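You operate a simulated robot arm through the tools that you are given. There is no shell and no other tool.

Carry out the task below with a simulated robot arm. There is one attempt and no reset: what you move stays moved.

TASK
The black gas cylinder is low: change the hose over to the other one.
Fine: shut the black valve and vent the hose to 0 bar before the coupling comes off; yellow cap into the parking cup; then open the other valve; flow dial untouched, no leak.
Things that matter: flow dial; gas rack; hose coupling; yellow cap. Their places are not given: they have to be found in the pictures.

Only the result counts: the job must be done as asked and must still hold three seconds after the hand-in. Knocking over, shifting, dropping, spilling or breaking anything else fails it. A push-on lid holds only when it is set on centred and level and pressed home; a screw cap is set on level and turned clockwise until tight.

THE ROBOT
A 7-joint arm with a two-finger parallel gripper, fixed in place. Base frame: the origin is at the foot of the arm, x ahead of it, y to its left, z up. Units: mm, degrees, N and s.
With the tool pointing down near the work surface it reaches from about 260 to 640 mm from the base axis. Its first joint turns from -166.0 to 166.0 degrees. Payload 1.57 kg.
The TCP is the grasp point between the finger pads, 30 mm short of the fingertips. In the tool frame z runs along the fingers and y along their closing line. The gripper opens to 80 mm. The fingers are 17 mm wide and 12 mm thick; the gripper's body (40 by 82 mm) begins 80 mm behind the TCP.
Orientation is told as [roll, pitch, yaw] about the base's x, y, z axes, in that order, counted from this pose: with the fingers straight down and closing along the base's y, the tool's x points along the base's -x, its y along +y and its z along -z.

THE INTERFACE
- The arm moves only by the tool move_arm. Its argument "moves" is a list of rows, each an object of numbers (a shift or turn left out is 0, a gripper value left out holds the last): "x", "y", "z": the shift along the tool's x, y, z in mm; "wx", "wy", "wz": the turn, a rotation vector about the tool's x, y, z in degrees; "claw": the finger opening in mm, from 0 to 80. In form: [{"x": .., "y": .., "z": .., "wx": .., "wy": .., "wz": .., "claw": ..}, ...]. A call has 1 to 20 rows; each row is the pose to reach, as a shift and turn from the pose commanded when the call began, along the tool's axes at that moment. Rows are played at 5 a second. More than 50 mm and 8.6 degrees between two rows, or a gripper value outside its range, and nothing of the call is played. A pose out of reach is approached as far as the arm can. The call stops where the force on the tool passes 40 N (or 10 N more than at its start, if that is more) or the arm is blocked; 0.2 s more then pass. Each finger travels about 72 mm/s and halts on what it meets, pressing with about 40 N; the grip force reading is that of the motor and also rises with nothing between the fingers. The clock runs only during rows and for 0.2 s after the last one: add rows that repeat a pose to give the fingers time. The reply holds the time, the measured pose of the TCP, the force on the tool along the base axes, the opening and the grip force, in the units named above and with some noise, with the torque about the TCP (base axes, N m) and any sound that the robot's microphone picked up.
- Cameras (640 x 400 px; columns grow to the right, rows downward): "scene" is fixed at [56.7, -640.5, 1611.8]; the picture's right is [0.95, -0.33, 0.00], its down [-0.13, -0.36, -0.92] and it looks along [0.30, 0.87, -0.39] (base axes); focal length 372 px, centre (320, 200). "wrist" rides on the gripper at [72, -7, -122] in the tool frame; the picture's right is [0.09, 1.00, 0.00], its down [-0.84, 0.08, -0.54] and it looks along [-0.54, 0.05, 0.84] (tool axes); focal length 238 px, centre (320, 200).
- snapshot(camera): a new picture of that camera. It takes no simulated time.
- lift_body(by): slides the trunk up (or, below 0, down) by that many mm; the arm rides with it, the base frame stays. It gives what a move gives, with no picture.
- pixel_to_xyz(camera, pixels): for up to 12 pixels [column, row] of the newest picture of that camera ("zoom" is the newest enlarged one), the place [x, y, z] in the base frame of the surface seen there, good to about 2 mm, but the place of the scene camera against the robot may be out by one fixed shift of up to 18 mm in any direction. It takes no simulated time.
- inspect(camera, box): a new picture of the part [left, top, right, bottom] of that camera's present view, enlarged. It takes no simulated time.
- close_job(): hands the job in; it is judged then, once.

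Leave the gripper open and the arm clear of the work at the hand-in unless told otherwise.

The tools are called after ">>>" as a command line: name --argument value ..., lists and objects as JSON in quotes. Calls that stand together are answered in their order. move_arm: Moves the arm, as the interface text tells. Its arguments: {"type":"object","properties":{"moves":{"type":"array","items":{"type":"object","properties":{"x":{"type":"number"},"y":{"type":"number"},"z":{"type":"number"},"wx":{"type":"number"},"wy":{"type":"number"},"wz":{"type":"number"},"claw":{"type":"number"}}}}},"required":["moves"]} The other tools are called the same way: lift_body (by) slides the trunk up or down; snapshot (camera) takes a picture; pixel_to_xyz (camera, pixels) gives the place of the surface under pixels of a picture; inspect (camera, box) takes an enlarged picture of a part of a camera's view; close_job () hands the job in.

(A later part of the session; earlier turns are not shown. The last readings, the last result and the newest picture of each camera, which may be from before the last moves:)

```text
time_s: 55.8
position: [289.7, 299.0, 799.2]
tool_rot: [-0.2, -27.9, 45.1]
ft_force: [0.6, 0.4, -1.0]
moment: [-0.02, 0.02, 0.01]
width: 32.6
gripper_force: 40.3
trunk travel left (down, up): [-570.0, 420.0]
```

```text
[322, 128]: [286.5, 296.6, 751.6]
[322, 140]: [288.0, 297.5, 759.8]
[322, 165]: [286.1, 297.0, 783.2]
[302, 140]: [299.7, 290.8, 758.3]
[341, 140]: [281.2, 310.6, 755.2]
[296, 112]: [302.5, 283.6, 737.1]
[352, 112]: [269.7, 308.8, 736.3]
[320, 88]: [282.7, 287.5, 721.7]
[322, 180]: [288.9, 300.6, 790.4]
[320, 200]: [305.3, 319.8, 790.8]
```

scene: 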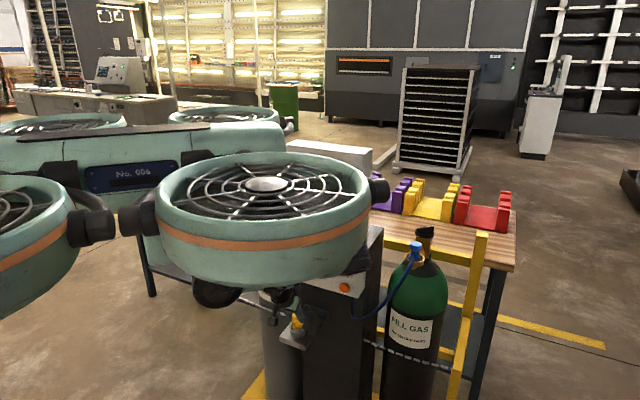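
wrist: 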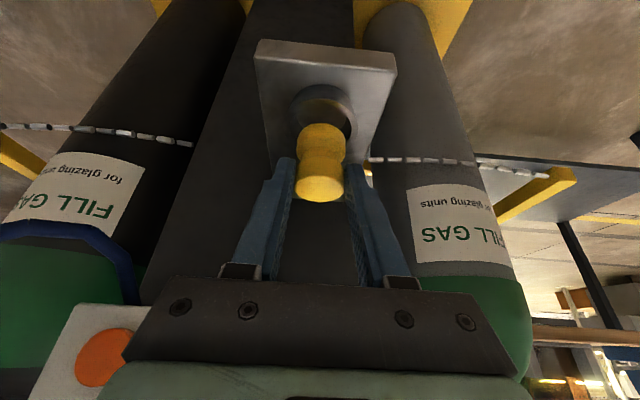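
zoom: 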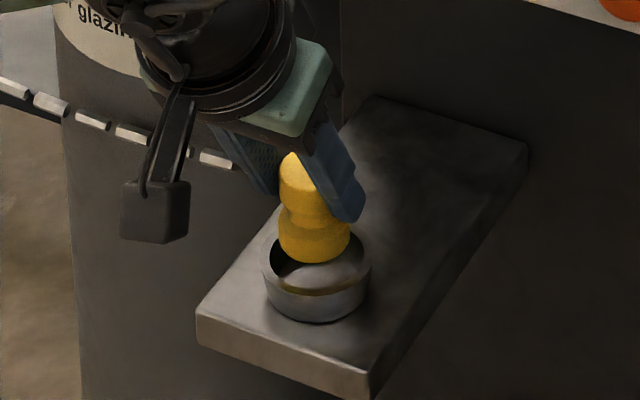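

The cap centre matches the cup within about 1 mm. I lower it 24 mm to the cup's floor.

>>> move_arm --moves '[{"x": 3.8, "z": 7.1}, {"x": 7.5, "z": 14.1}, {"x": 9.4, "z": 17.7}, {"x": 11.3, "z": 21.2}, {"x": 11.3, "z": 21.2}]'

>>> inspect --camera "scene" --box '[258, 290, 338, 350]'

>>> inspect --camera "wrist" --box '[260, 60, 390, 220]'

```text
time_s: 57.0
position: [290.7, 299.0, 775.5]
tool_rot: [-0.3, -27.8, 45.0]
ft_force: [-0.9, 0.2, 0.3]
moment: [-0.06, 0.04, 0.01]
width: 32.6
gripper_force: 40.2
trunk travel left (down, up): [-570.0, 420.0]
```

```text
6.67 times, centred on (298, 320) of scene
```

zoom: 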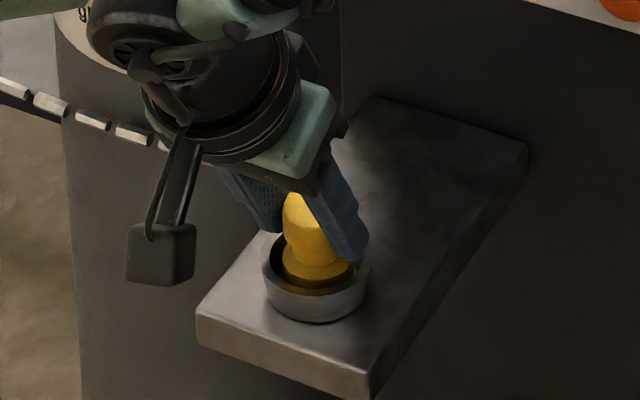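

```text
2.50 times, centred on (325, 140) of wrist
```

zoom: 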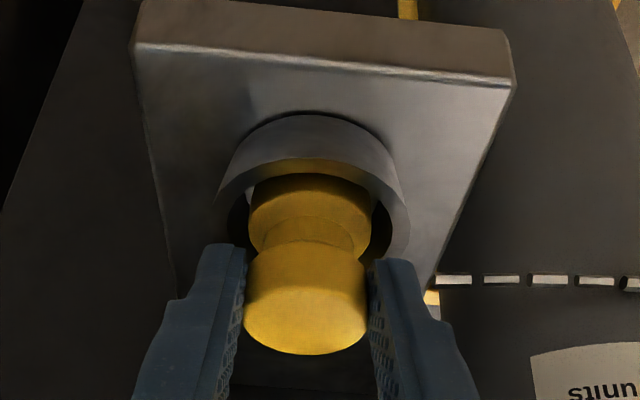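

There is no contact force yet, so I lower a few more millimetres until it rests on the floor.

>>> move_arm --moves '[{"x": 0.5, "z": 0.9}, {"x": 0.9, "z": 1.8}, {"x": 1.4, "z": 2.6}, {"x": 1.4, "z": 2.6}]'

>>> inspect --camera "scene" --box '[258, 290, 338, 350]'

```text
time_s: 58.0
position: [291.2, 300.2, 773.5]
tool_rot: [-0.2, -28.1, 45.0]
ft_force: [-1.8, -2.1, 11.7]
moment: [0.0, 0.09, -0.01]
width: 32.6
gripper_force: 40.1
trunk travel left (down, up): [-570.0, 420.0]
```

```text
6.67 times, centred on (298, 320) of scene
```

zoom: 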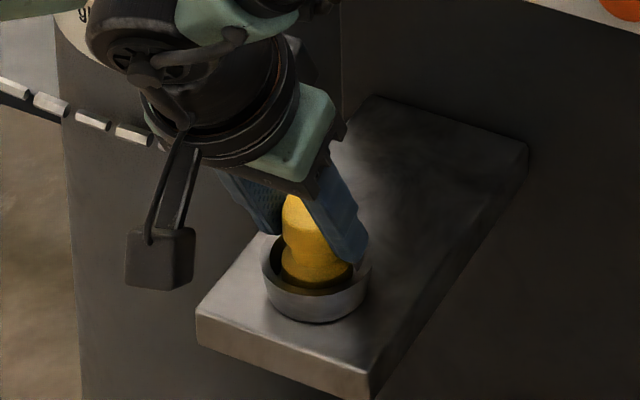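

It rests on the floor (12 N). I open the fingers and withdraw along the tool axis.

>>> move_arm --moves '[{"z": -0.5, "claw": 33}, {"z": -0.5, "claw": 60}, {"z": -0.5, "claw": 60}, {"z": -0.5, "claw": 60}, {"z": -30, "claw": 60}, {"z": -70, "claw": 60}, {"z": -110, "claw": 60}, {"z": -110, "claw": 60}]'

>>> inspect --camera "scene" --box '[258, 290, 338, 350]'

>>> snapshot --camera "wrist"

```text
time_s: 59.8
position: [253.9, 262.5, 871.7]
tool_rot: [-0.2, -27.8, 45.1]
ft_force: [-0.3, -0.2, -0.6]
moment: [0.03, 0.0, -0.03]
width: 60.3
gripper_force: 0.1
trunk travel left (down, up): [-570.0, 420.0]
```

```text
6.67 times, centred on (298, 320) of scene
```

zoom: 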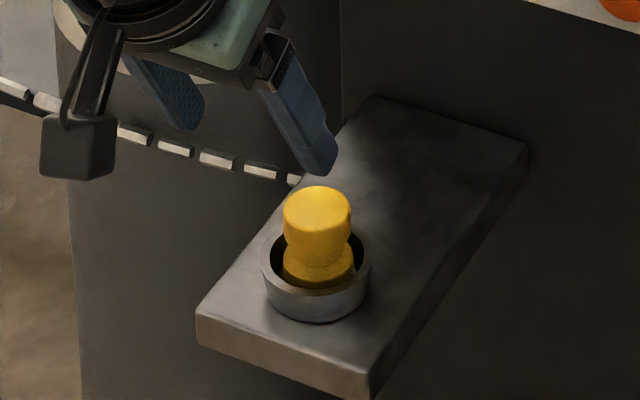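

```text
taken
```

wrist: 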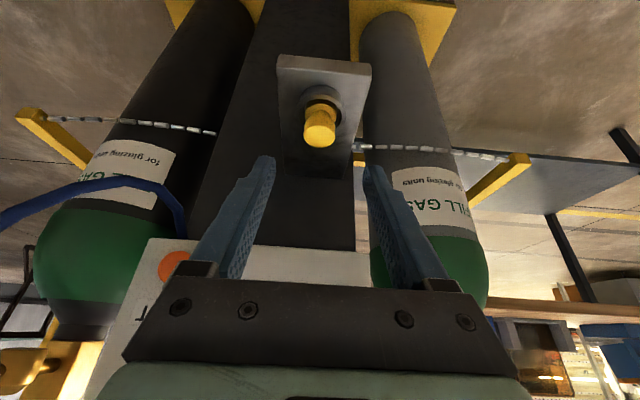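

The yellow cap stands upright in the parking cup. Next the coupling: I raise the trunk back 200 mm.

>>> lift_body --by 200

>>> snapshot --camera "scene"

```text
time_s: 62.0
position: [254.2, 261.8, 1070.3]
tool_rot: [-0.3, -27.9, 45.0]
ft_force: [0.4, -0.4, -0.7]
moment: [-0.04, -0.02, 0.0]
width: 60.0
gripper_force: 0.0
trunk travel left (down, up): [-770.0, 220.0]
```

```text
taken
```

scene: 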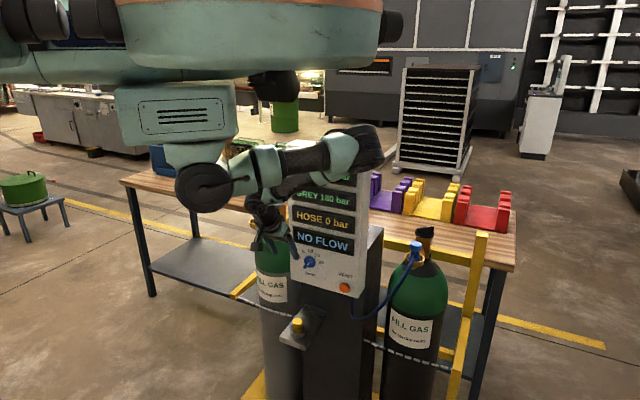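

HOSE still shows 0 bar and the cap is in its cup. I move right along the front, keeping yaw 45°, to the space in front of the black cylinder.

>>> move_arm --moves '[{"x": -8.5, "y": -41.5, "z": -6.8}, {"x": -17, "y": -82.9, "z": -13.6}, {"x": -25.5, "y": -124.4, "z": -20.4}, {"x": -34, "y": -165.8, "z": -27.2}, {"x": -42.6, "y": -207.3, "z": -34}, {"x": -51.1, "y": -248.7, "z": -40.8}, {"x": -59.6, "y": -290.2, "z": -47.6}, {"x": -68.1, "y": -331.6, "z": -54.4}, {"x": -68.1, "y": -331.6, "z": -54.4}]'

>>> snapshot --camera "scene"

>>> snapshot --camera "wrist"

```text
time_s: 64.0
position: [511.1, 55.9, 1149.9]
tool_rot: [0.3, -28.0, 44.8]
ft_force: [-0.1, 0.6, 0.4]
moment: [0.01, -0.01, -0.04]
width: 59.7
gripper_force: 0.1
trunk travel left (down, up): [-770.0, 220.0]
```

```text
taken
```

scene: 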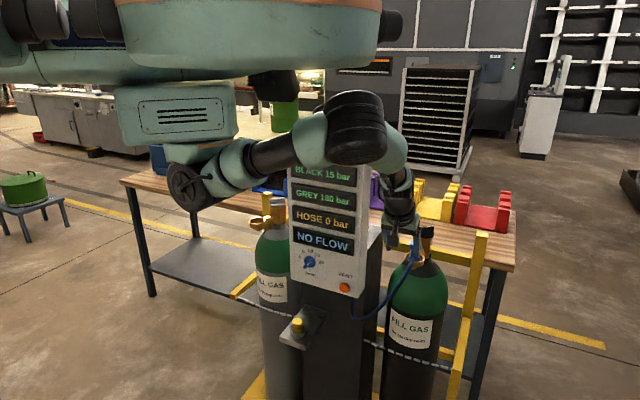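

```text
taken
```

wrist: 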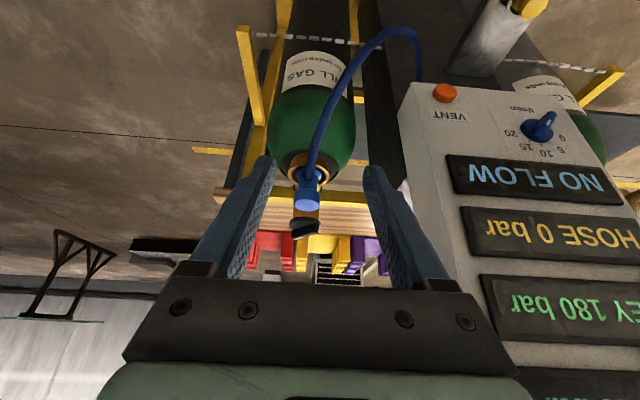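

The coupling is at (307,193) in the wrist view, between the fingers. I zoom and measure it.

>>> inspect --camera "wrist" --box '[267, 130, 357, 245]'

>>> pixel_to_xyz --camera "wrist" --pixels '[[307, 205], [298, 205], [316, 205], [307, 199], [307, 211], [307, 192], [307, 185], [307, 178], [297, 192], [317, 192], [291, 170], [326, 170]]'

```text
3.48 times, centred on (312, 188) of wrist
```

zoom: 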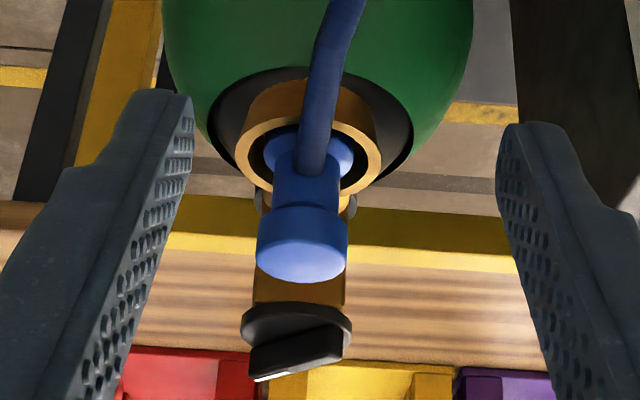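

```text
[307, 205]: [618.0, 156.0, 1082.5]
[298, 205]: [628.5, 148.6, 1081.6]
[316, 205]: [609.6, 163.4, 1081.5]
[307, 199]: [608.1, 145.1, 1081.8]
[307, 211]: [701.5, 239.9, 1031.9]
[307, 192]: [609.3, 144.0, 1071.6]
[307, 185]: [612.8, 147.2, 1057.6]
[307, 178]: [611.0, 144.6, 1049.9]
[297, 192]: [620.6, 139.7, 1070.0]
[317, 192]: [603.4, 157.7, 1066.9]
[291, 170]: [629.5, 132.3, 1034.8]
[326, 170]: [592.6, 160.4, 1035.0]
```

The coupling's head axis is at (618.5,155.5), z 1065–1082, with the hose leaving its front side below. I move above it.

>>> move_arm --moves '[{"x": -29.9, "y": -1.3, "z": 18.7}, {"x": -59.7, "y": -2.5, "z": 37.4}, {"x": -89.6, "y": -3.8, "z": 56.1}, {"x": -119.4, "y": -5, "z": 74.8}, {"x": -119.4, "y": -5, "z": 74.8}]'

>>> inspect --camera "wrist" --box '[220, 40, 420, 200]'

>>> snapshot --camera "scene"

```text
time_s: 65.2
position: [615.9, 148.1, 1142.2]
tool_rot: [-0.4, -28.0, 44.8]
ft_force: [0.5, 0.3, -1.6]
moment: [0.0, -0.01, 0.02]
width: 59.7
gripper_force: 0.0
trunk travel left (down, up): [-770.0, 220.0]
```

```text
2.50 times, centred on (320, 120) of wrist
```

zoom: 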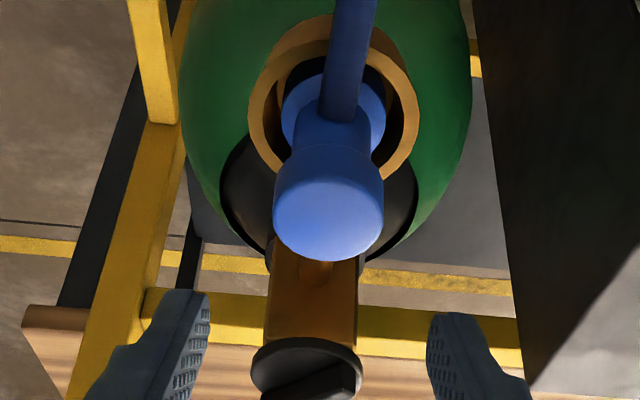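

```text
taken
```

scene: 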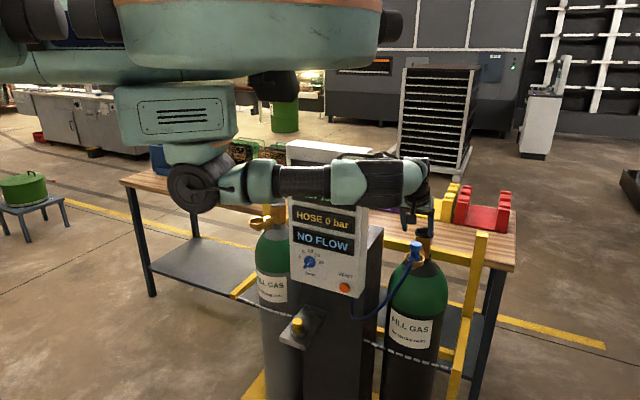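

I re-measure the coupling head from above, around zoom (328,220), before descending.

>>> pixel_to_xyz --camera "zoom" --pixels '[[328, 220], [285, 215], [372, 215], [328, 188], [328, 250], [300, 200], [355, 200], [328, 165], [270, 100], [405, 100]]'

```text
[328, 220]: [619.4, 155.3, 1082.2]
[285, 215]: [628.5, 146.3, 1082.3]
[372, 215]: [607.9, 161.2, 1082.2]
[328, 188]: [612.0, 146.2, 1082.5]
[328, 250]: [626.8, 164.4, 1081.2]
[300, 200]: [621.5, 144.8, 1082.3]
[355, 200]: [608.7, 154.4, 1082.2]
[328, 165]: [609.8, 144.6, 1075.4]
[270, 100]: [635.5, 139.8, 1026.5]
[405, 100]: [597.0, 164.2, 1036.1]
```

The centre is confirmed at (619,155.3). I descend 58 mm around the head.

>>> move_arm --moves '[{"x": 8.7, "y": 3, "z": 17.3}, {"x": 17.4, "y": 3, "z": 34.5}, {"x": 26.1, "y": 3, "z": 51.8}, {"x": 26.1, "y": 3, "z": 51.8}]'

>>> inspect --camera "wrist" --box '[220, 20, 420, 180]'

>>> inspect --camera "scene" --box '[384, 200, 464, 270]'

```text
time_s: 66.2
position: [614.2, 151.8, 1083.9]
tool_rot: [-0.2, -27.9, 45.0]
ft_force: [0.5, -0.1, 0.4]
moment: [0.02, 0.03, 0.02]
width: 60.2
gripper_force: 0.0
trunk travel left (down, up): [-770.0, 220.0]
```

```text
2.50 times, centred on (320, 100) of wrist
```

zoom: 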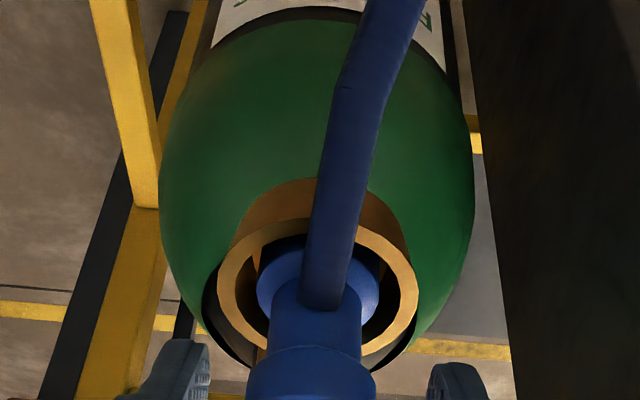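

```text
5.71 times, centred on (424, 235) of scene
```

zoom: 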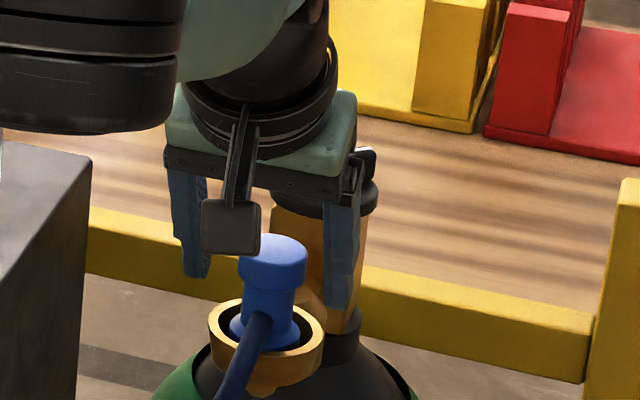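

The fingers straddle the head evenly. I close on it.

>>> move_arm --moves '[{"claw": 20}, {"claw": 20}, {"claw": 20}, {"claw": 20}, {"claw": 20}]'

>>> inspect --camera "wrist" --box '[220, 20, 420, 180]'

```text
time_s: 67.4
position: [617.1, 151.0, 1083.6]
tool_rot: [-0.3, -27.9, 45.1]
ft_force: [5.5, -4.8, 0.2]
moment: [-0.17, -0.23, -0.05]
width: 32.7
gripper_force: 39.8
trunk travel left (down, up): [-770.0, 220.0]
```

```text
2.50 times, centred on (320, 100) of wrist
```

zoom: 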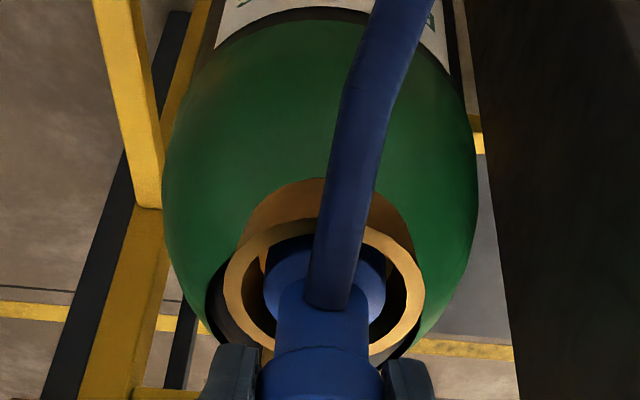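

It is gripped at 32.7 mm with a small side force of about 7 N, so the tool sits a little off in the +u direction. I relieve it by shifting 2.5 mm and then pull straight up gently.

>>> move_arm --moves '[{"y": -1.5}, {"y": -2.7}, {"y": -2.7}]'

```text
time_s: 68.2
position: [616.3, 150.7, 1084.7]
tool_rot: [-0.2, -27.9, 44.9]
ft_force: [3.7, 0.7, -0.2]
moment: [0.08, -0.08, -0.02]
width: 32.6
gripper_force: 39.9
trunk travel left (down, up): [-770.0, 220.0]
```

The side force is nearly gone. Hose pressure is 0 bar and the black valve is shut, so I pull up.

>>> move_arm --moves '[{"x": -0.5, "y": -2.7, "z": -0.9}, {"x": -0.9, "y": -2.7, "z": -1.8}, {"x": -1.9, "y": -2.7, "z": -3.5}, {"x": -3.7, "y": -2.7, "z": -7.1}, {"x": -5.6, "y": -2.7, "z": -10.6}, {"x": -9.4, "y": -2.7, "z": -17.7}, {"x": -9.4, "y": -2.7, "z": -17.7}]'

>>> inspect --camera "wrist" --box '[220, 20, 420, 180]'

>>> inspect --camera "scene" --box '[384, 200, 464, 270]'

```text
time_s: 69.8
position: [615.2, 149.7, 1084.1]
tool_rot: [-0.2, -27.9, 44.9]
ft_force: [0.4, 3.4, -1.6]
moment: [0.26, 0.05, 0.04]
width: 32.5
gripper_force: 39.7
out of reach, approached as far as the arm can: row 1, 2, 3, 4, 5, 6, 7
trunk travel left (down, up): [-770.0, 220.0]
```

```text
2.50 times, centred on (320, 100) of wrist
```

zoom: 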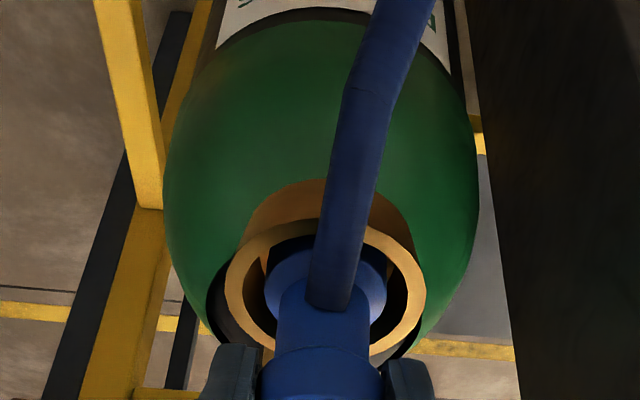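

```text
5.71 times, centred on (424, 235) of scene
```

zoom: 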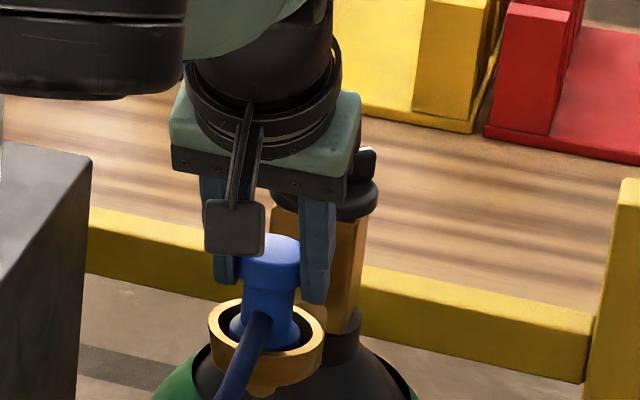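

Raising with the arm was refused as out of reach at this pose (and I had repeated the sideways shift, which was harmless). The trunk can lift instead with the joints fixed, so I raise it 25 mm to pull the coupling straight up.

>>> lift_body --by 25

>>> inspect --camera "wrist" --box '[220, 20, 420, 180]'

>>> inspect --camera "scene" --box '[384, 200, 464, 270]'

```text
time_s: 70.5
position: [616.0, 150.4, 1109.5]
tool_rot: [-0.5, -28.0, 45.0]
ft_force: [-0.1, 1.2, -1.3]
moment: [0.02, -0.01, -0.02]
width: 32.7
gripper_force: 39.8
trunk travel left (down, up): [-795.0, 195.0]
```

```text
2.50 times, centred on (320, 100) of wrist
```

zoom: 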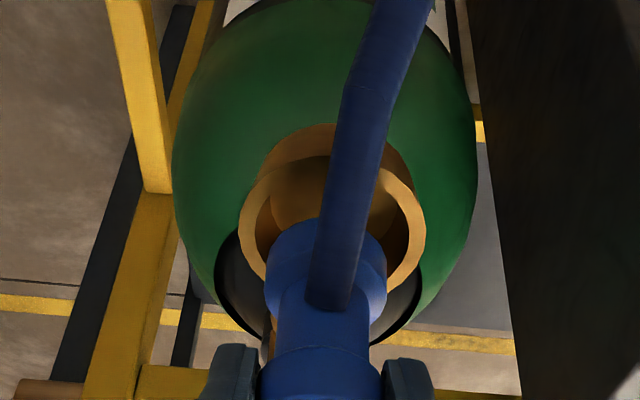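

```text
5.71 times, centred on (424, 235) of scene
```

zoom: 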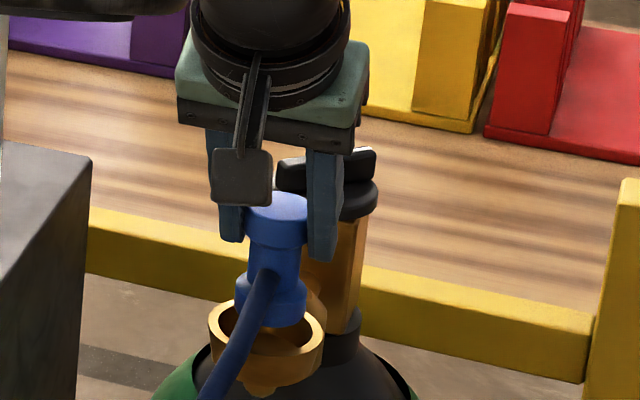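

The coupling is out of the black outlet. I raise the trunk another 40 mm to clear the ring fully.

>>> lift_body --by 40

>>> snapshot --camera "scene"

>>> snapshot --camera "wrist"

```text
time_s: 71.3
position: [616.5, 148.8, 1149.1]
tool_rot: [-0.2, -27.9, 44.8]
ft_force: [-0.5, 0.5, -0.8]
moment: [0.03, -0.05, -0.01]
width: 32.6
gripper_force: 39.7
trunk travel left (down, up): [-835.0, 155.0]
```

```text
taken
```

scene: 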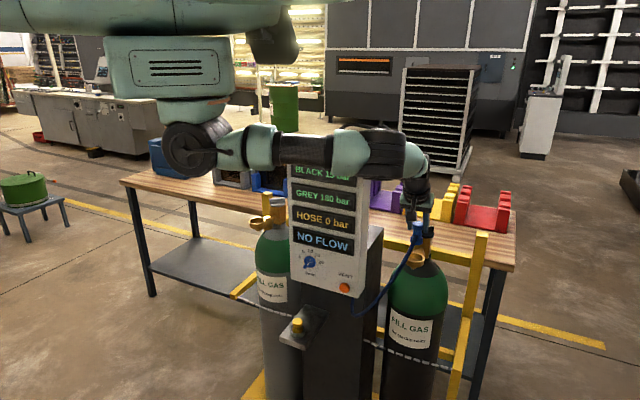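

```text
taken
```

wrist: 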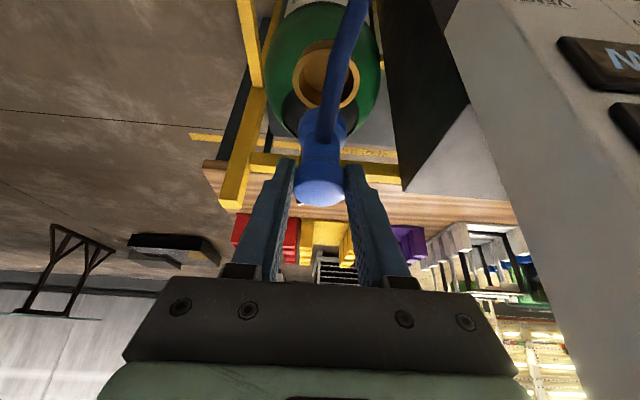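

The coupling is clear. I carry it straight back from the rack first, watching the hose.

>>> move_arm --moves '[{"x": 35.3, "z": -18.8}, {"x": 70.6, "z": -37.5}, {"x": 106, "z": -56.3}, {"x": 132.5, "z": -70.4}, {"x": 132.5, "z": -70.4}]'

>>> snapshot --camera "scene"

>>> snapshot --camera "wrist"

```text
time_s: 72.5
position: [507.4, 44.4, 1148.3]
tool_rot: [-0.4, -27.9, 44.9]
ft_force: [-0.1, 0.4, -0.2]
moment: [0.01, -0.02, -0.02]
width: 32.6
gripper_force: 40.1
trunk travel left (down, up): [-835.0, 155.0]
```

```text
taken
```

scene: 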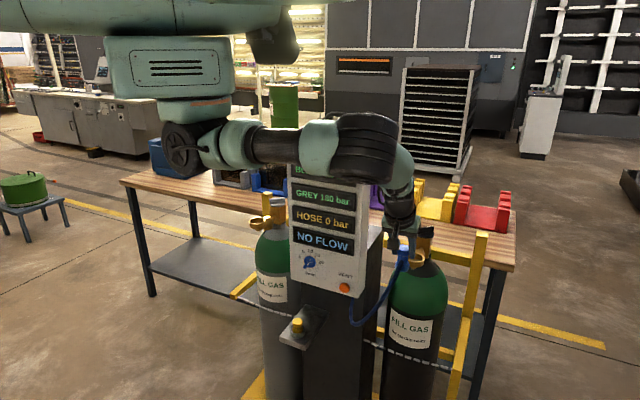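

```text
taken
```

wrist: 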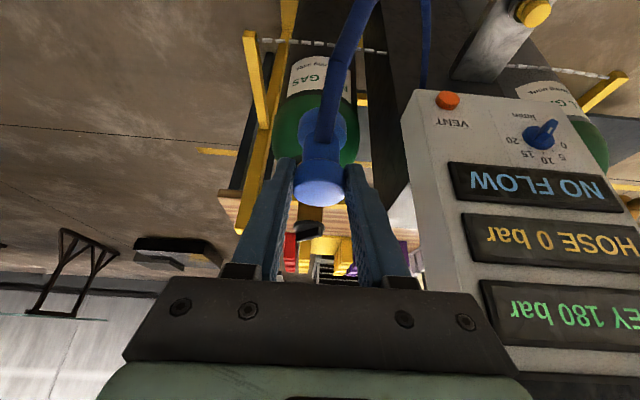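

The hose follows with plenty of slack. I carry the coupling left along the front, in two parts, at about d=385 mm, which is 120 mm off the panel.

>>> move_arm --moves '[{"y": 45, "x": 2}, {"y": 90, "x": 4}, {"y": 135, "x": 6}, {"y": 180, "x": 8}, {"y": 225, "x": 9}, {"y": 270, "x": 9}, {"y": 270, "x": 9}]'

>>> snapshot --camera "scene"

>>> snapshot --camera "wrist"

```text
time_s: 74.1
position: [313.5, 229.5, 1143.6]
tool_rot: [-0.4, -27.9, 44.9]
ft_force: [0.2, -0.2, -0.7]
moment: [-0.05, 0.01, 0.04]
width: 32.6
gripper_force: 40.3
trunk travel left (down, up): [-835.0, 155.0]
```

```text
taken
```

scene: 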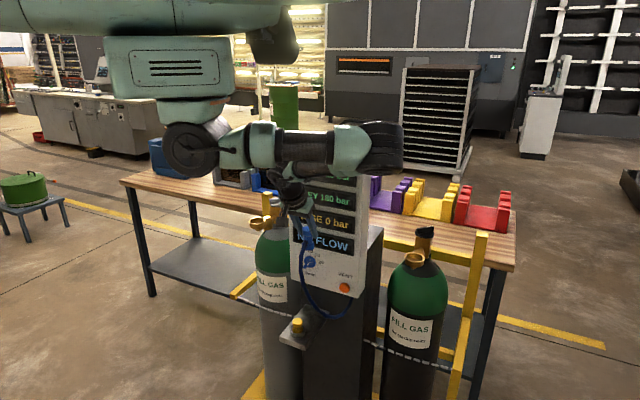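

```text
taken
```

wrist: 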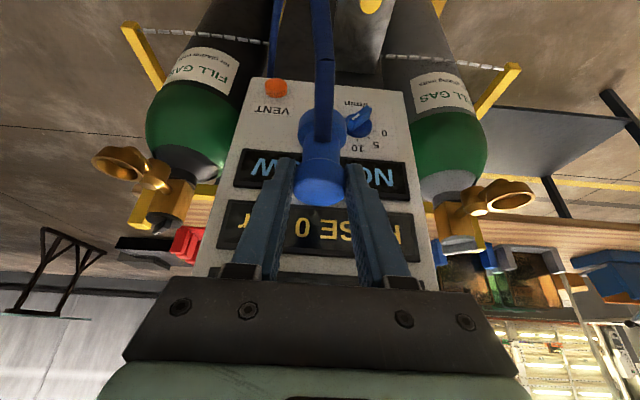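

The hose hangs clear in front of the dial. I carry on left the remaining 288 mm.

>>> move_arm --moves '[{"y": 41}, {"y": 82}, {"y": 123}, {"y": 164}, {"y": 206}, {"y": 247}, {"y": 288}, {"y": 288}]'

>>> snapshot --camera "scene"

>>> snapshot --camera "wrist"

```text
time_s: 75.9
position: [113.4, 433.8, 1142.0]
tool_rot: [-0.3, -28.0, 44.9]
ft_force: [0.9, 0.5, -1.2]
moment: [-0.01, -0.03, -0.02]
width: 32.8
gripper_force: 40.2
trunk travel left (down, up): [-835.0, 155.0]
```

```text
taken
```

scene: 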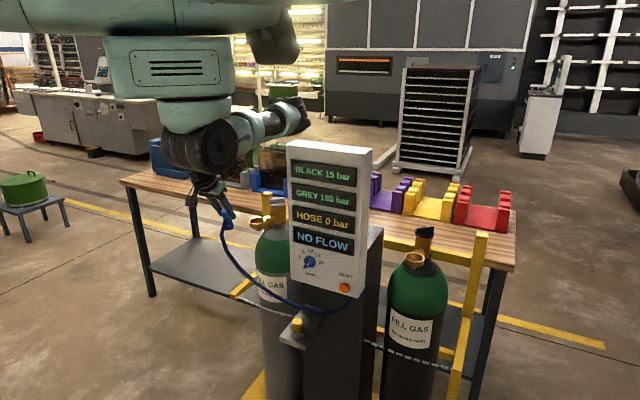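

```text
taken
```

wrist: 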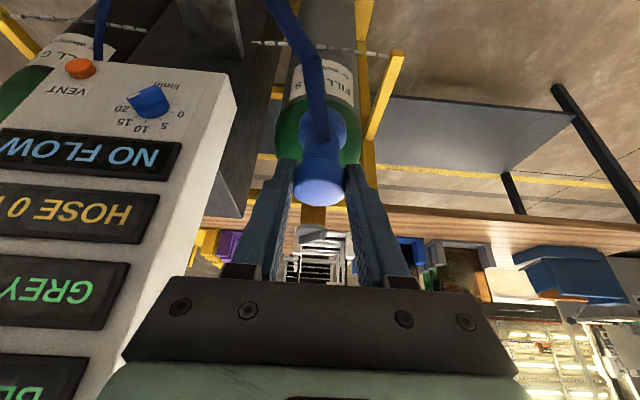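

The cap is still in its cup and the dial is unchanged. I go forward until the coupling is above the grey outlet ring, still 45 mm over it.

>>> move_arm --moves '[{"x": -33.9, "y": 1, "z": 18}, {"x": -67.7, "y": 2, "z": 36}, {"x": -101.5, "y": 3, "z": 54}, {"x": -135.4, "y": 4.2, "z": 71.9}, {"x": -135.4, "y": 4.2, "z": 71.9}]'

>>> snapshot --camera "scene"

>>> inspect --camera "wrist" --box '[240, 20, 400, 220]'

```text
time_s: 77.1
position: [215.2, 544.7, 1145.1]
tool_rot: [-0.4, -27.9, 45.1]
ft_force: [-0.7, -0.4, 0.3]
moment: [-0.03, -0.02, -0.02]
width: 32.6
gripper_force: 40.0
trunk travel left (down, up): [-835.0, 155.0]
```

```text
taken
```

scene: 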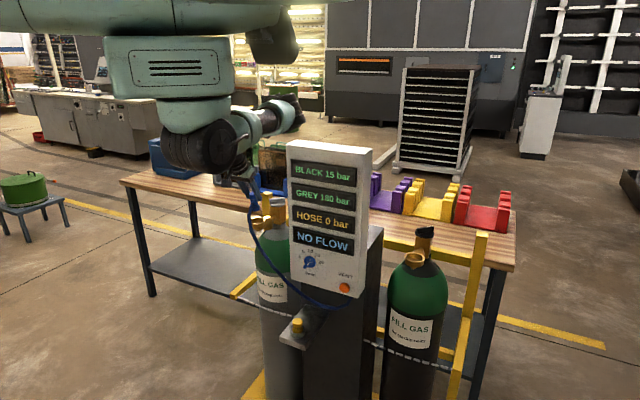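

```text
2.00 times, centred on (320, 120) of wrist
```

zoom: 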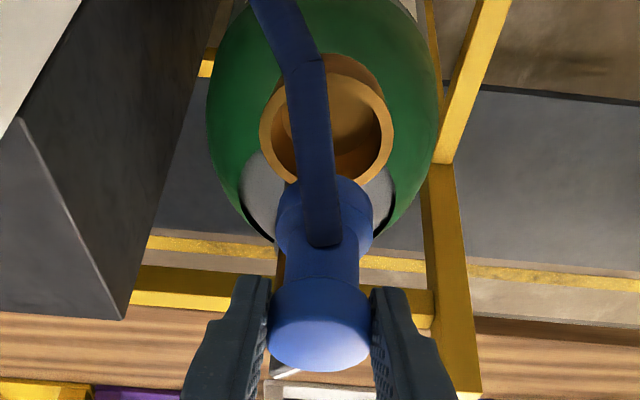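

The ring under the coupling is visible. I measure the ring's rim and the coupling's flange in this same view to align them.

>>> pixel_to_xyz --camera "zoom" --pixels '[[263, 130], [392, 130], [348, 82], [370, 95], [276, 165], [380, 165], [268, 105], [386, 108], [290, 178], [365, 180]]'

>>> pixel_to_xyz --camera "zoom" --pixels '[[280, 215], [368, 215], [290, 195], [355, 190], [345, 200], [295, 260], [350, 260], [320, 300], [280, 330], [360, 330], [320, 340], [320, 325]]'

```text
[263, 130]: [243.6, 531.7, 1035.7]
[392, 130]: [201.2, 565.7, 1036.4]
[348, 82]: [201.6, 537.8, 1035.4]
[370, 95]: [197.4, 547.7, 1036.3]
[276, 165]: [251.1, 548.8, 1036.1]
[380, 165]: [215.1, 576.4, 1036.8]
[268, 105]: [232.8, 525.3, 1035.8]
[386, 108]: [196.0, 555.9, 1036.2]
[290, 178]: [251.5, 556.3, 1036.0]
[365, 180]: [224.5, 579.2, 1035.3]
```

```text
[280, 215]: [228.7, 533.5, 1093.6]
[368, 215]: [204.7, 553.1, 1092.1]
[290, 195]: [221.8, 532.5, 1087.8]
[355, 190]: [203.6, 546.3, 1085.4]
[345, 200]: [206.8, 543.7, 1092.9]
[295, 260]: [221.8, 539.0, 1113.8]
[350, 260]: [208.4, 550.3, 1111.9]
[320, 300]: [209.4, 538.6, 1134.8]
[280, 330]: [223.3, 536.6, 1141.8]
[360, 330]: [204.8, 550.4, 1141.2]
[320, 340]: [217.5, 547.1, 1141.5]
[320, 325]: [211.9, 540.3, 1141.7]
```

Fitting the rim gives a ring centre at about (224.3,551.6). The coupling's flange centre is about 4 mm short of that toward the robot and aligned sideways. I shift forward 3.8 mm and lower to just over the ring.

>>> move_arm --moves '[{"x": -3.4, "z": 1.8}, {"x": 5.5, "z": 18.6}, {"x": 14.4, "z": 35.4}, {"x": 14.4, "z": 35.4}]'

>>> inspect --camera "wrist" --box '[240, 20, 400, 220]'

>>> inspect --camera "scene" --box '[220, 170, 300, 240]'

```text
time_s: 78.1
position: [220.3, 547.5, 1105.7]
tool_rot: [-0.4, -28.0, 45.0]
ft_force: [-0.7, 0.2, -1.0]
moment: [0.02, 0.01, -0.01]
width: 32.4
gripper_force: 40.3
trunk travel left (down, up): [-835.0, 155.0]
```

```text
2.00 times, centred on (320, 120) of wrist
```

zoom: 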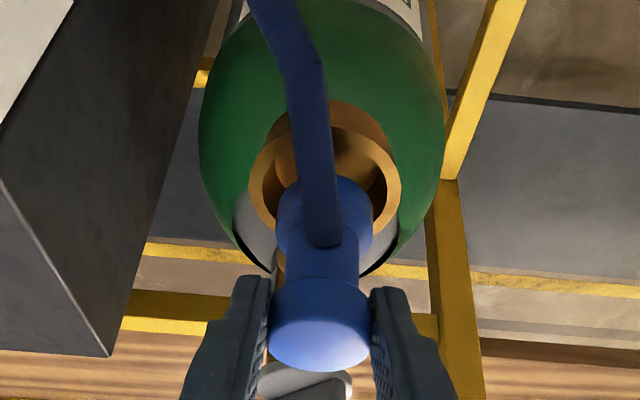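

```text
5.71 times, centred on (260, 205) of scene
```

zoom: 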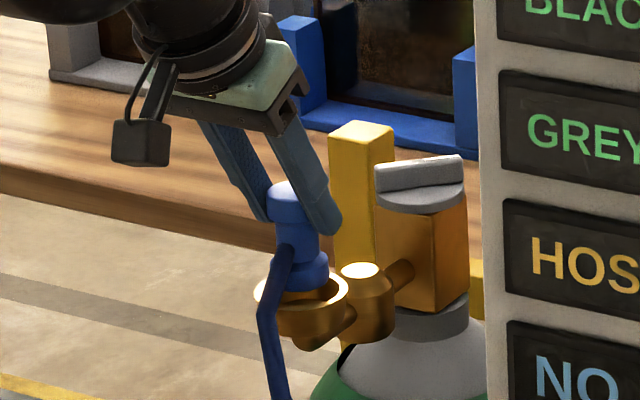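

Both views show the coupling centred over the ring. I do one more measurement of the rim and flange for the depth direction.

>>> pixel_to_xyz --camera "wrist" --pixels '[[366, 102], [439, 104]]'

>>> inspect --camera "wrist" --box '[270, 60, 370, 210]'

>>> pixel_to_xyz --camera "zoom" --pixels '[[240, 175], [418, 175], [255, 135], [400, 140], [375, 115], [250, 205], [410, 205], [268, 210], [372, 212], [280, 190], [360, 190], [375, 220]]'

```text
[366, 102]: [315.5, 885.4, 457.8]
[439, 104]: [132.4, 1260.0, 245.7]
```

```text
2.67 times, centred on (320, 135) of wrist
```

zoom: 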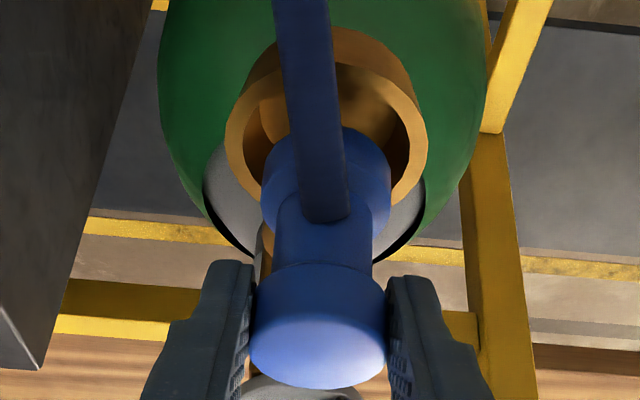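

```text
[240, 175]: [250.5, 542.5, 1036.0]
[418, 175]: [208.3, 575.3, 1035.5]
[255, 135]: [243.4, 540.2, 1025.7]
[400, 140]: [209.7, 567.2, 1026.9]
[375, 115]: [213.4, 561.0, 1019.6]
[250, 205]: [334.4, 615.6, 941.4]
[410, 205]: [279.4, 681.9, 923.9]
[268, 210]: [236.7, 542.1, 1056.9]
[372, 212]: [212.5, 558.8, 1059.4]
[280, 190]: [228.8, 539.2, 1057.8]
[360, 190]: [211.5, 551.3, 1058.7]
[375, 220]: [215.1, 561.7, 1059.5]
```

Flange centre and ring centre agree within about 1 mm. I lower slowly into the ring.

>>> move_arm --moves '[{"x": 1.9, "z": 3.5}, {"x": 3.8, "z": 7.1}, {"x": 5.6, "z": 10.6}, {"x": 7.5, "z": 14.1}, {"x": 8.4, "z": 15.9}, {"x": 8.4, "z": 15.9}]'

>>> inspect --camera "wrist" --box '[270, 60, 370, 210]'

>>> inspect --camera "scene" --box '[220, 170, 300, 240]'

```text
time_s: 79.5
position: [219.0, 548.6, 1086.5]
tool_rot: [-0.4, -28.0, 44.9]
ft_force: [-0.1, -0.3, -0.4]
moment: [0.0, 0.01, 0.0]
width: 32.8
gripper_force: 40.1
trunk travel left (down, up): [-835.0, 155.0]
```

```text
2.67 times, centred on (320, 135) of wrist
```

zoom: 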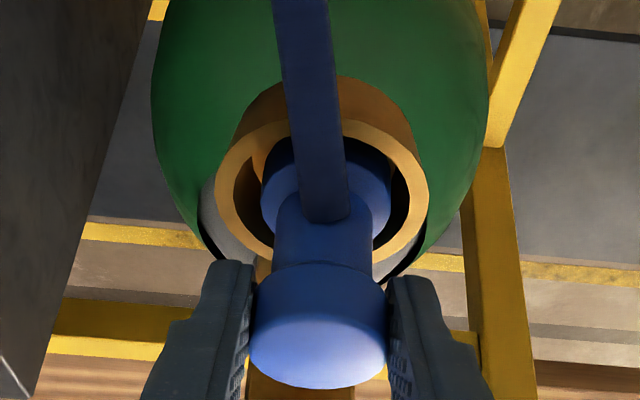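

```text
5.71 times, centred on (260, 205) of scene
```

zoom: 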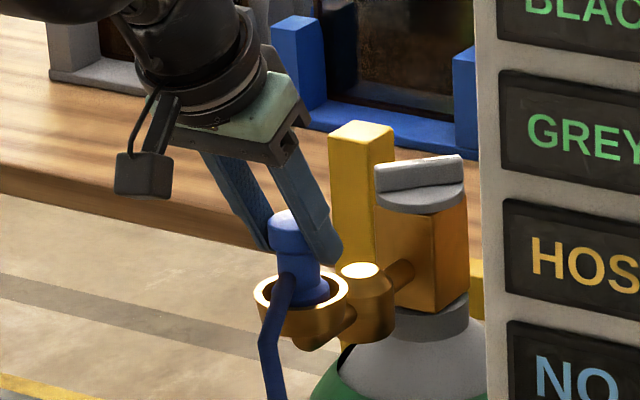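

There are no side forces. I continue down in 1–2 mm steps and press it home.

>>> move_arm --moves '[{"x": 0.5, "z": 0.9}, {"x": 0.9, "z": 1.8}, {"x": 1.4, "z": 2.6}, {"x": 1.9, "z": 3.5}, {"x": 2.3, "z": 4.4}, {"x": 2.3, "z": 4.4}]'

>>> inspect --camera "scene" --box '[220, 170, 300, 240]'

```text
time_s: 80.9
position: [219.5, 547.1, 1083.0]
tool_rot: [-0.2, -28.3, 45.0]
ft_force: [-1.2, -0.7, 15.1]
moment: [0.0, 0.15, 0.04]
width: 32.8
gripper_force: 40.1
trunk travel left (down, up): [-835.0, 155.0]
```

```text
5.71 times, centred on (260, 205) of scene
```

zoom: 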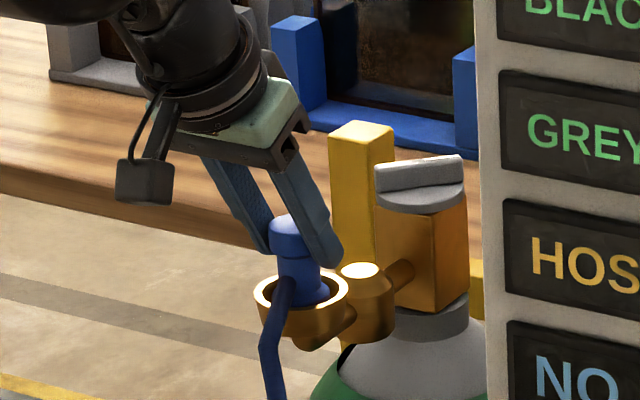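

It has bottomed at z≈1083 with 15 N, the same seat height as on the black outlet. I press a bit harder to make sure it is home, watching for a click.

>>> move_arm --moves '[{"x": 0.5, "z": 0.9}, {"x": 0.9, "z": 1.8}, {"x": 1.4, "z": 2.7}, {"x": 1.4, "z": 2.7}, {"x": 1.4, "z": 2.7}]'

>>> inspect --camera "wrist" --box '[270, 60, 370, 210]'

>>> snapshot --camera "scene"

```text
time_s: 82.1
position: [219.6, 546.7, 1082.3]
tool_rot: [-0.1, -28.6, 44.7]
ft_force: [-1.1, 0.3, 32.0]
moment: [0.12, -0.08, -0.02]
width: 32.5
gripper_force: 40.3
trunk travel left (down, up): [-835.0, 155.0]
```

```text
2.67 times, centred on (320, 135) of wrist
```

zoom: 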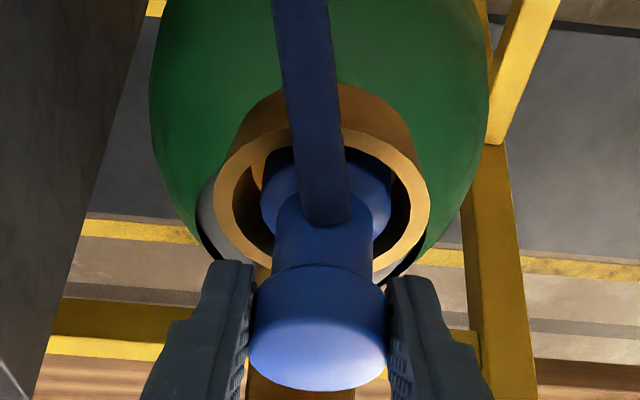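

```text
taken
```

scene: 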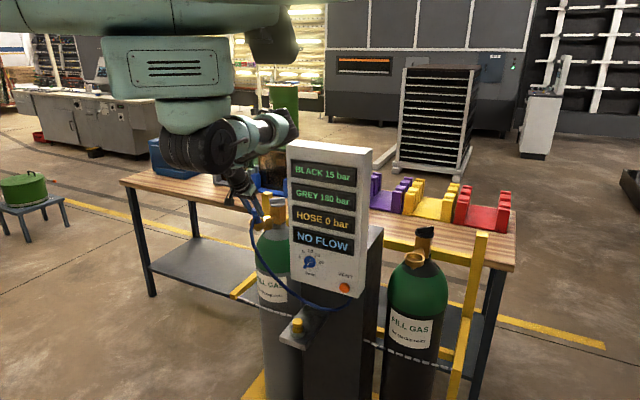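

It is seated with 32 N and centred in the ring. I relax the push, open the fingers and withdraw along the tool axis.

>>> move_arm --moves '[{"x": -1.2, "z": -2.4}, {"x": -1.2, "z": -2.4, "claw": 40}, {"x": -1.2, "z": -2.4, "claw": 60}, {"x": -1.2, "z": -2.4, "claw": 60}, {"x": -1.2, "z": -2.4, "claw": 60}]'

>>> inspect --camera "wrist" --box '[220, 40, 420, 210]'

>>> pixel_to_xyz --camera "zoom" --pixels '[[320, 310], [320, 330], [320, 350], [280, 330], [360, 330]]'

```text
time_s: 83.3
position: [219.5, 546.8, 1080.4]
tool_rot: [-0.4, -27.9, 44.9]
ft_force: [-0.1, 0.3, -0.7]
moment: [0.01, 0.02, 0.0]
width: 60.1
gripper_force: 0.1
trunk travel left (down, up): [-835.0, 155.0]
```

```text
2.35 times, centred on (320, 125) of wrist
```

zoom: 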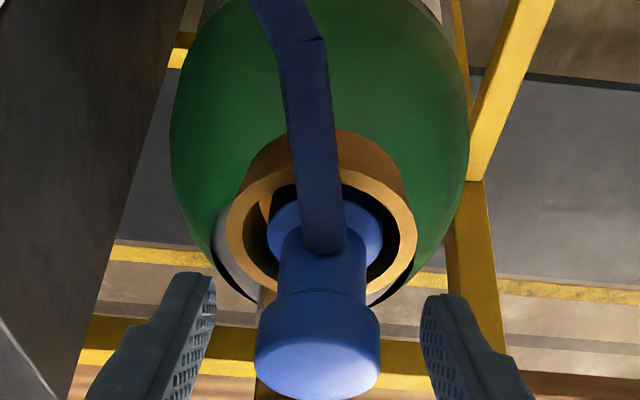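

```text
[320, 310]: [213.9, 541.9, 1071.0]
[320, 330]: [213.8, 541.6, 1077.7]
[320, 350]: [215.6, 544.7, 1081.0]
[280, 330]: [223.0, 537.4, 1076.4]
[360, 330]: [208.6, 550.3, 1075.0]
```

The coupling stays in place with its head top at z≈1081. I withdraw along the tool axis.

>>> move_arm --moves '[{"z": -20}, {"z": -50}, {"z": -90}, {"z": -130}, {"z": -130}]'

>>> inspect --camera "wrist" --box '[250, 60, 400, 250]'

>>> inspect --camera "scene" --box '[220, 170, 300, 240]'

```text
time_s: 84.5
position: [175.3, 505.0, 1194.8]
tool_rot: [-0.4, -27.9, 45.0]
ft_force: [-0.6, -0.4, 0.1]
moment: [-0.01, 0.0, -0.02]
width: 59.9
gripper_force: 0.2
trunk travel left (down, up): [-835.0, 155.0]
```

```text
2.11 times, centred on (325, 155) of wrist
```

zoom: 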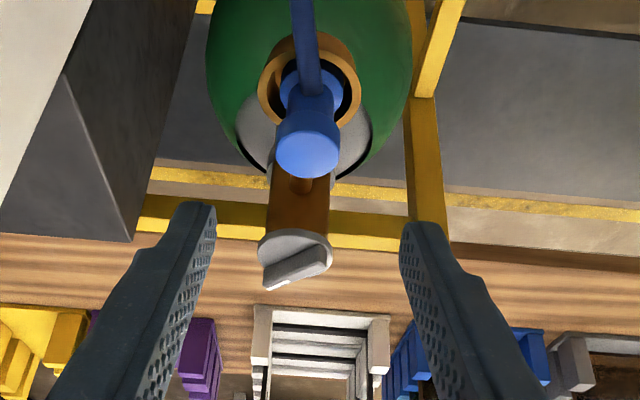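

```text
5.71 times, centred on (260, 205) of scene
```

zoom: 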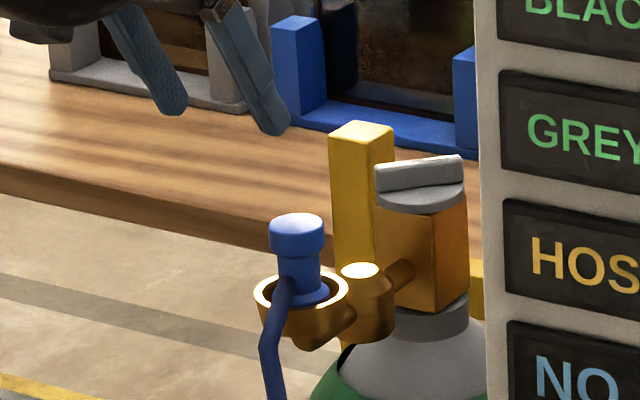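

I check closely whether the coupling sits level and fully home, comparing with its former seat.

>>> inspect --camera "scene" --box '[250, 200, 290, 235]'

>>> pixel_to_xyz --camera "zoom" --pixels '[[250, 110], [250, 160], [250, 200], [215, 130], [285, 130], [230, 190], [285, 240], [300, 260], [190, 250], [370, 250], [170, 270], [350, 300]]'

>>> inspect --camera "wrist" --box '[295, 70, 365, 155]'

>>> pixel_to_xyz --camera "zoom" --pixels '[[240, 300], [210, 270], [290, 270], [300, 330], [240, 340], [290, 350], [270, 260], [270, 350], [160, 130], [355, 130], [300, 90], [180, 90]]'

```text
11.43 times, centred on (270, 218) of scene
```

zoom: 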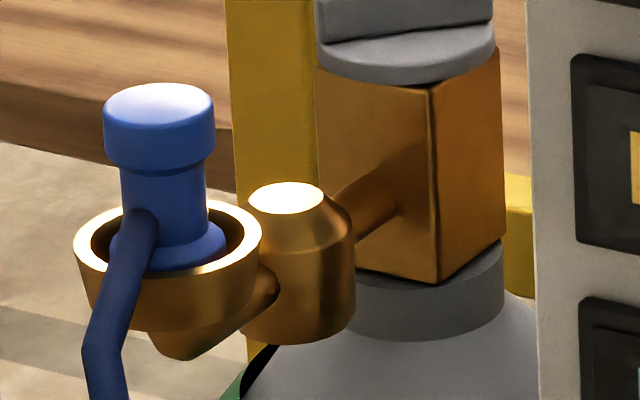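

```text
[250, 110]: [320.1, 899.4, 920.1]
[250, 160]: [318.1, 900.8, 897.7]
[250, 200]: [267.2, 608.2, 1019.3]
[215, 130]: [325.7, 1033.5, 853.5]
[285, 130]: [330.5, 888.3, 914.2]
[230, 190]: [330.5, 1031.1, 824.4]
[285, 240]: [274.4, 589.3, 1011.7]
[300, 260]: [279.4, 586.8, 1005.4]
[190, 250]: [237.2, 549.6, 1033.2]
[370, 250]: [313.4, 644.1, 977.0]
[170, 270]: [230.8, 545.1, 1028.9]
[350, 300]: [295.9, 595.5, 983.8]
```

```text
4.71 times, centred on (330, 112) of wrist
```

zoom: 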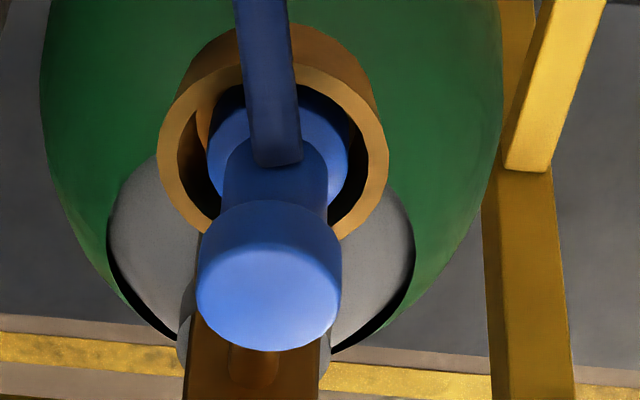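

```text
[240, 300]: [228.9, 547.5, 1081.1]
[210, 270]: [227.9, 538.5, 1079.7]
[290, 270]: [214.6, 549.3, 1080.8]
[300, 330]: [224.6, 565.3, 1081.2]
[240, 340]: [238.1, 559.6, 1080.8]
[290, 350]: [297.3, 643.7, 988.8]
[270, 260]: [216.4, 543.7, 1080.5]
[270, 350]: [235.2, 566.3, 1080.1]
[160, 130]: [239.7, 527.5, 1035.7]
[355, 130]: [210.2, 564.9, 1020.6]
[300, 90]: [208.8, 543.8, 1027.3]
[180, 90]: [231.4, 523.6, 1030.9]
```

The head top is level (z 1080.1–1081.2 all over) and the flange is centred in the ring, so the coupling is home. Now the grey valve. I measure its handle in the present wrist view.

>>> inspect --camera "wrist" --box '[290, 150, 350, 210]'

>>> pixel_to_xyz --camera "zoom" --pixels '[[240, 120], [300, 100], [380, 130], [260, 200], [330, 180], [400, 150], [250, 240], [330, 220], [430, 190], [280, 230], [350, 200], [420, 160]]'

```text
6.67 times, centred on (320, 180) of wrist
```

zoom: 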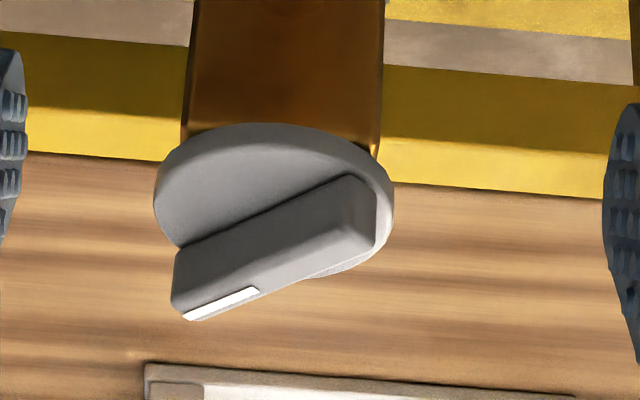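

```text
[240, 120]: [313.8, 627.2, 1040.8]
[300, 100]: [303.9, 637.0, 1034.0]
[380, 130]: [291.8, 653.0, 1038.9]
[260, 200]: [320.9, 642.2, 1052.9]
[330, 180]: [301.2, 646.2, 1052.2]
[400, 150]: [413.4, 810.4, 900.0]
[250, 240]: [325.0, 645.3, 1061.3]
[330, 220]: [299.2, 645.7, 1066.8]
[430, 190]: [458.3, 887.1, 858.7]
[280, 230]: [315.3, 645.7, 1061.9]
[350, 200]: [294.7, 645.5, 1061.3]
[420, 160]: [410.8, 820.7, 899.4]
```

The grey handle's near face is at y≈645.5 and the bar runs along x, centre about (320,651). Opening is the reverse of how the black one shut, so I push the near (-x) end away from the robot, clockwise. First I close the fingers and turn to yaw 55° here in free space.

>>> move_arm --moves '[{"claw": 0, "wx": -2.4, "wz": -4.4}, {"claw": 0, "wx": -4.7, "wz": -8.8}, {"claw": 0, "wx": -4.7, "wz": -8.8}, {"claw": 0, "wx": -4.7, "wz": -8.8}]'

```text
time_s: 85.5
position: [177.2, 504.3, 1194.2]
tool_rot: [-0.3, -27.9, 55.0]
ft_force: [-1.0, -0.2, -0.1]
moment: [-0.01, 0.0, 0.02]
width: 0.0
gripper_force: 21.3
trunk travel left (down, up): [-835.0, 155.0]
```

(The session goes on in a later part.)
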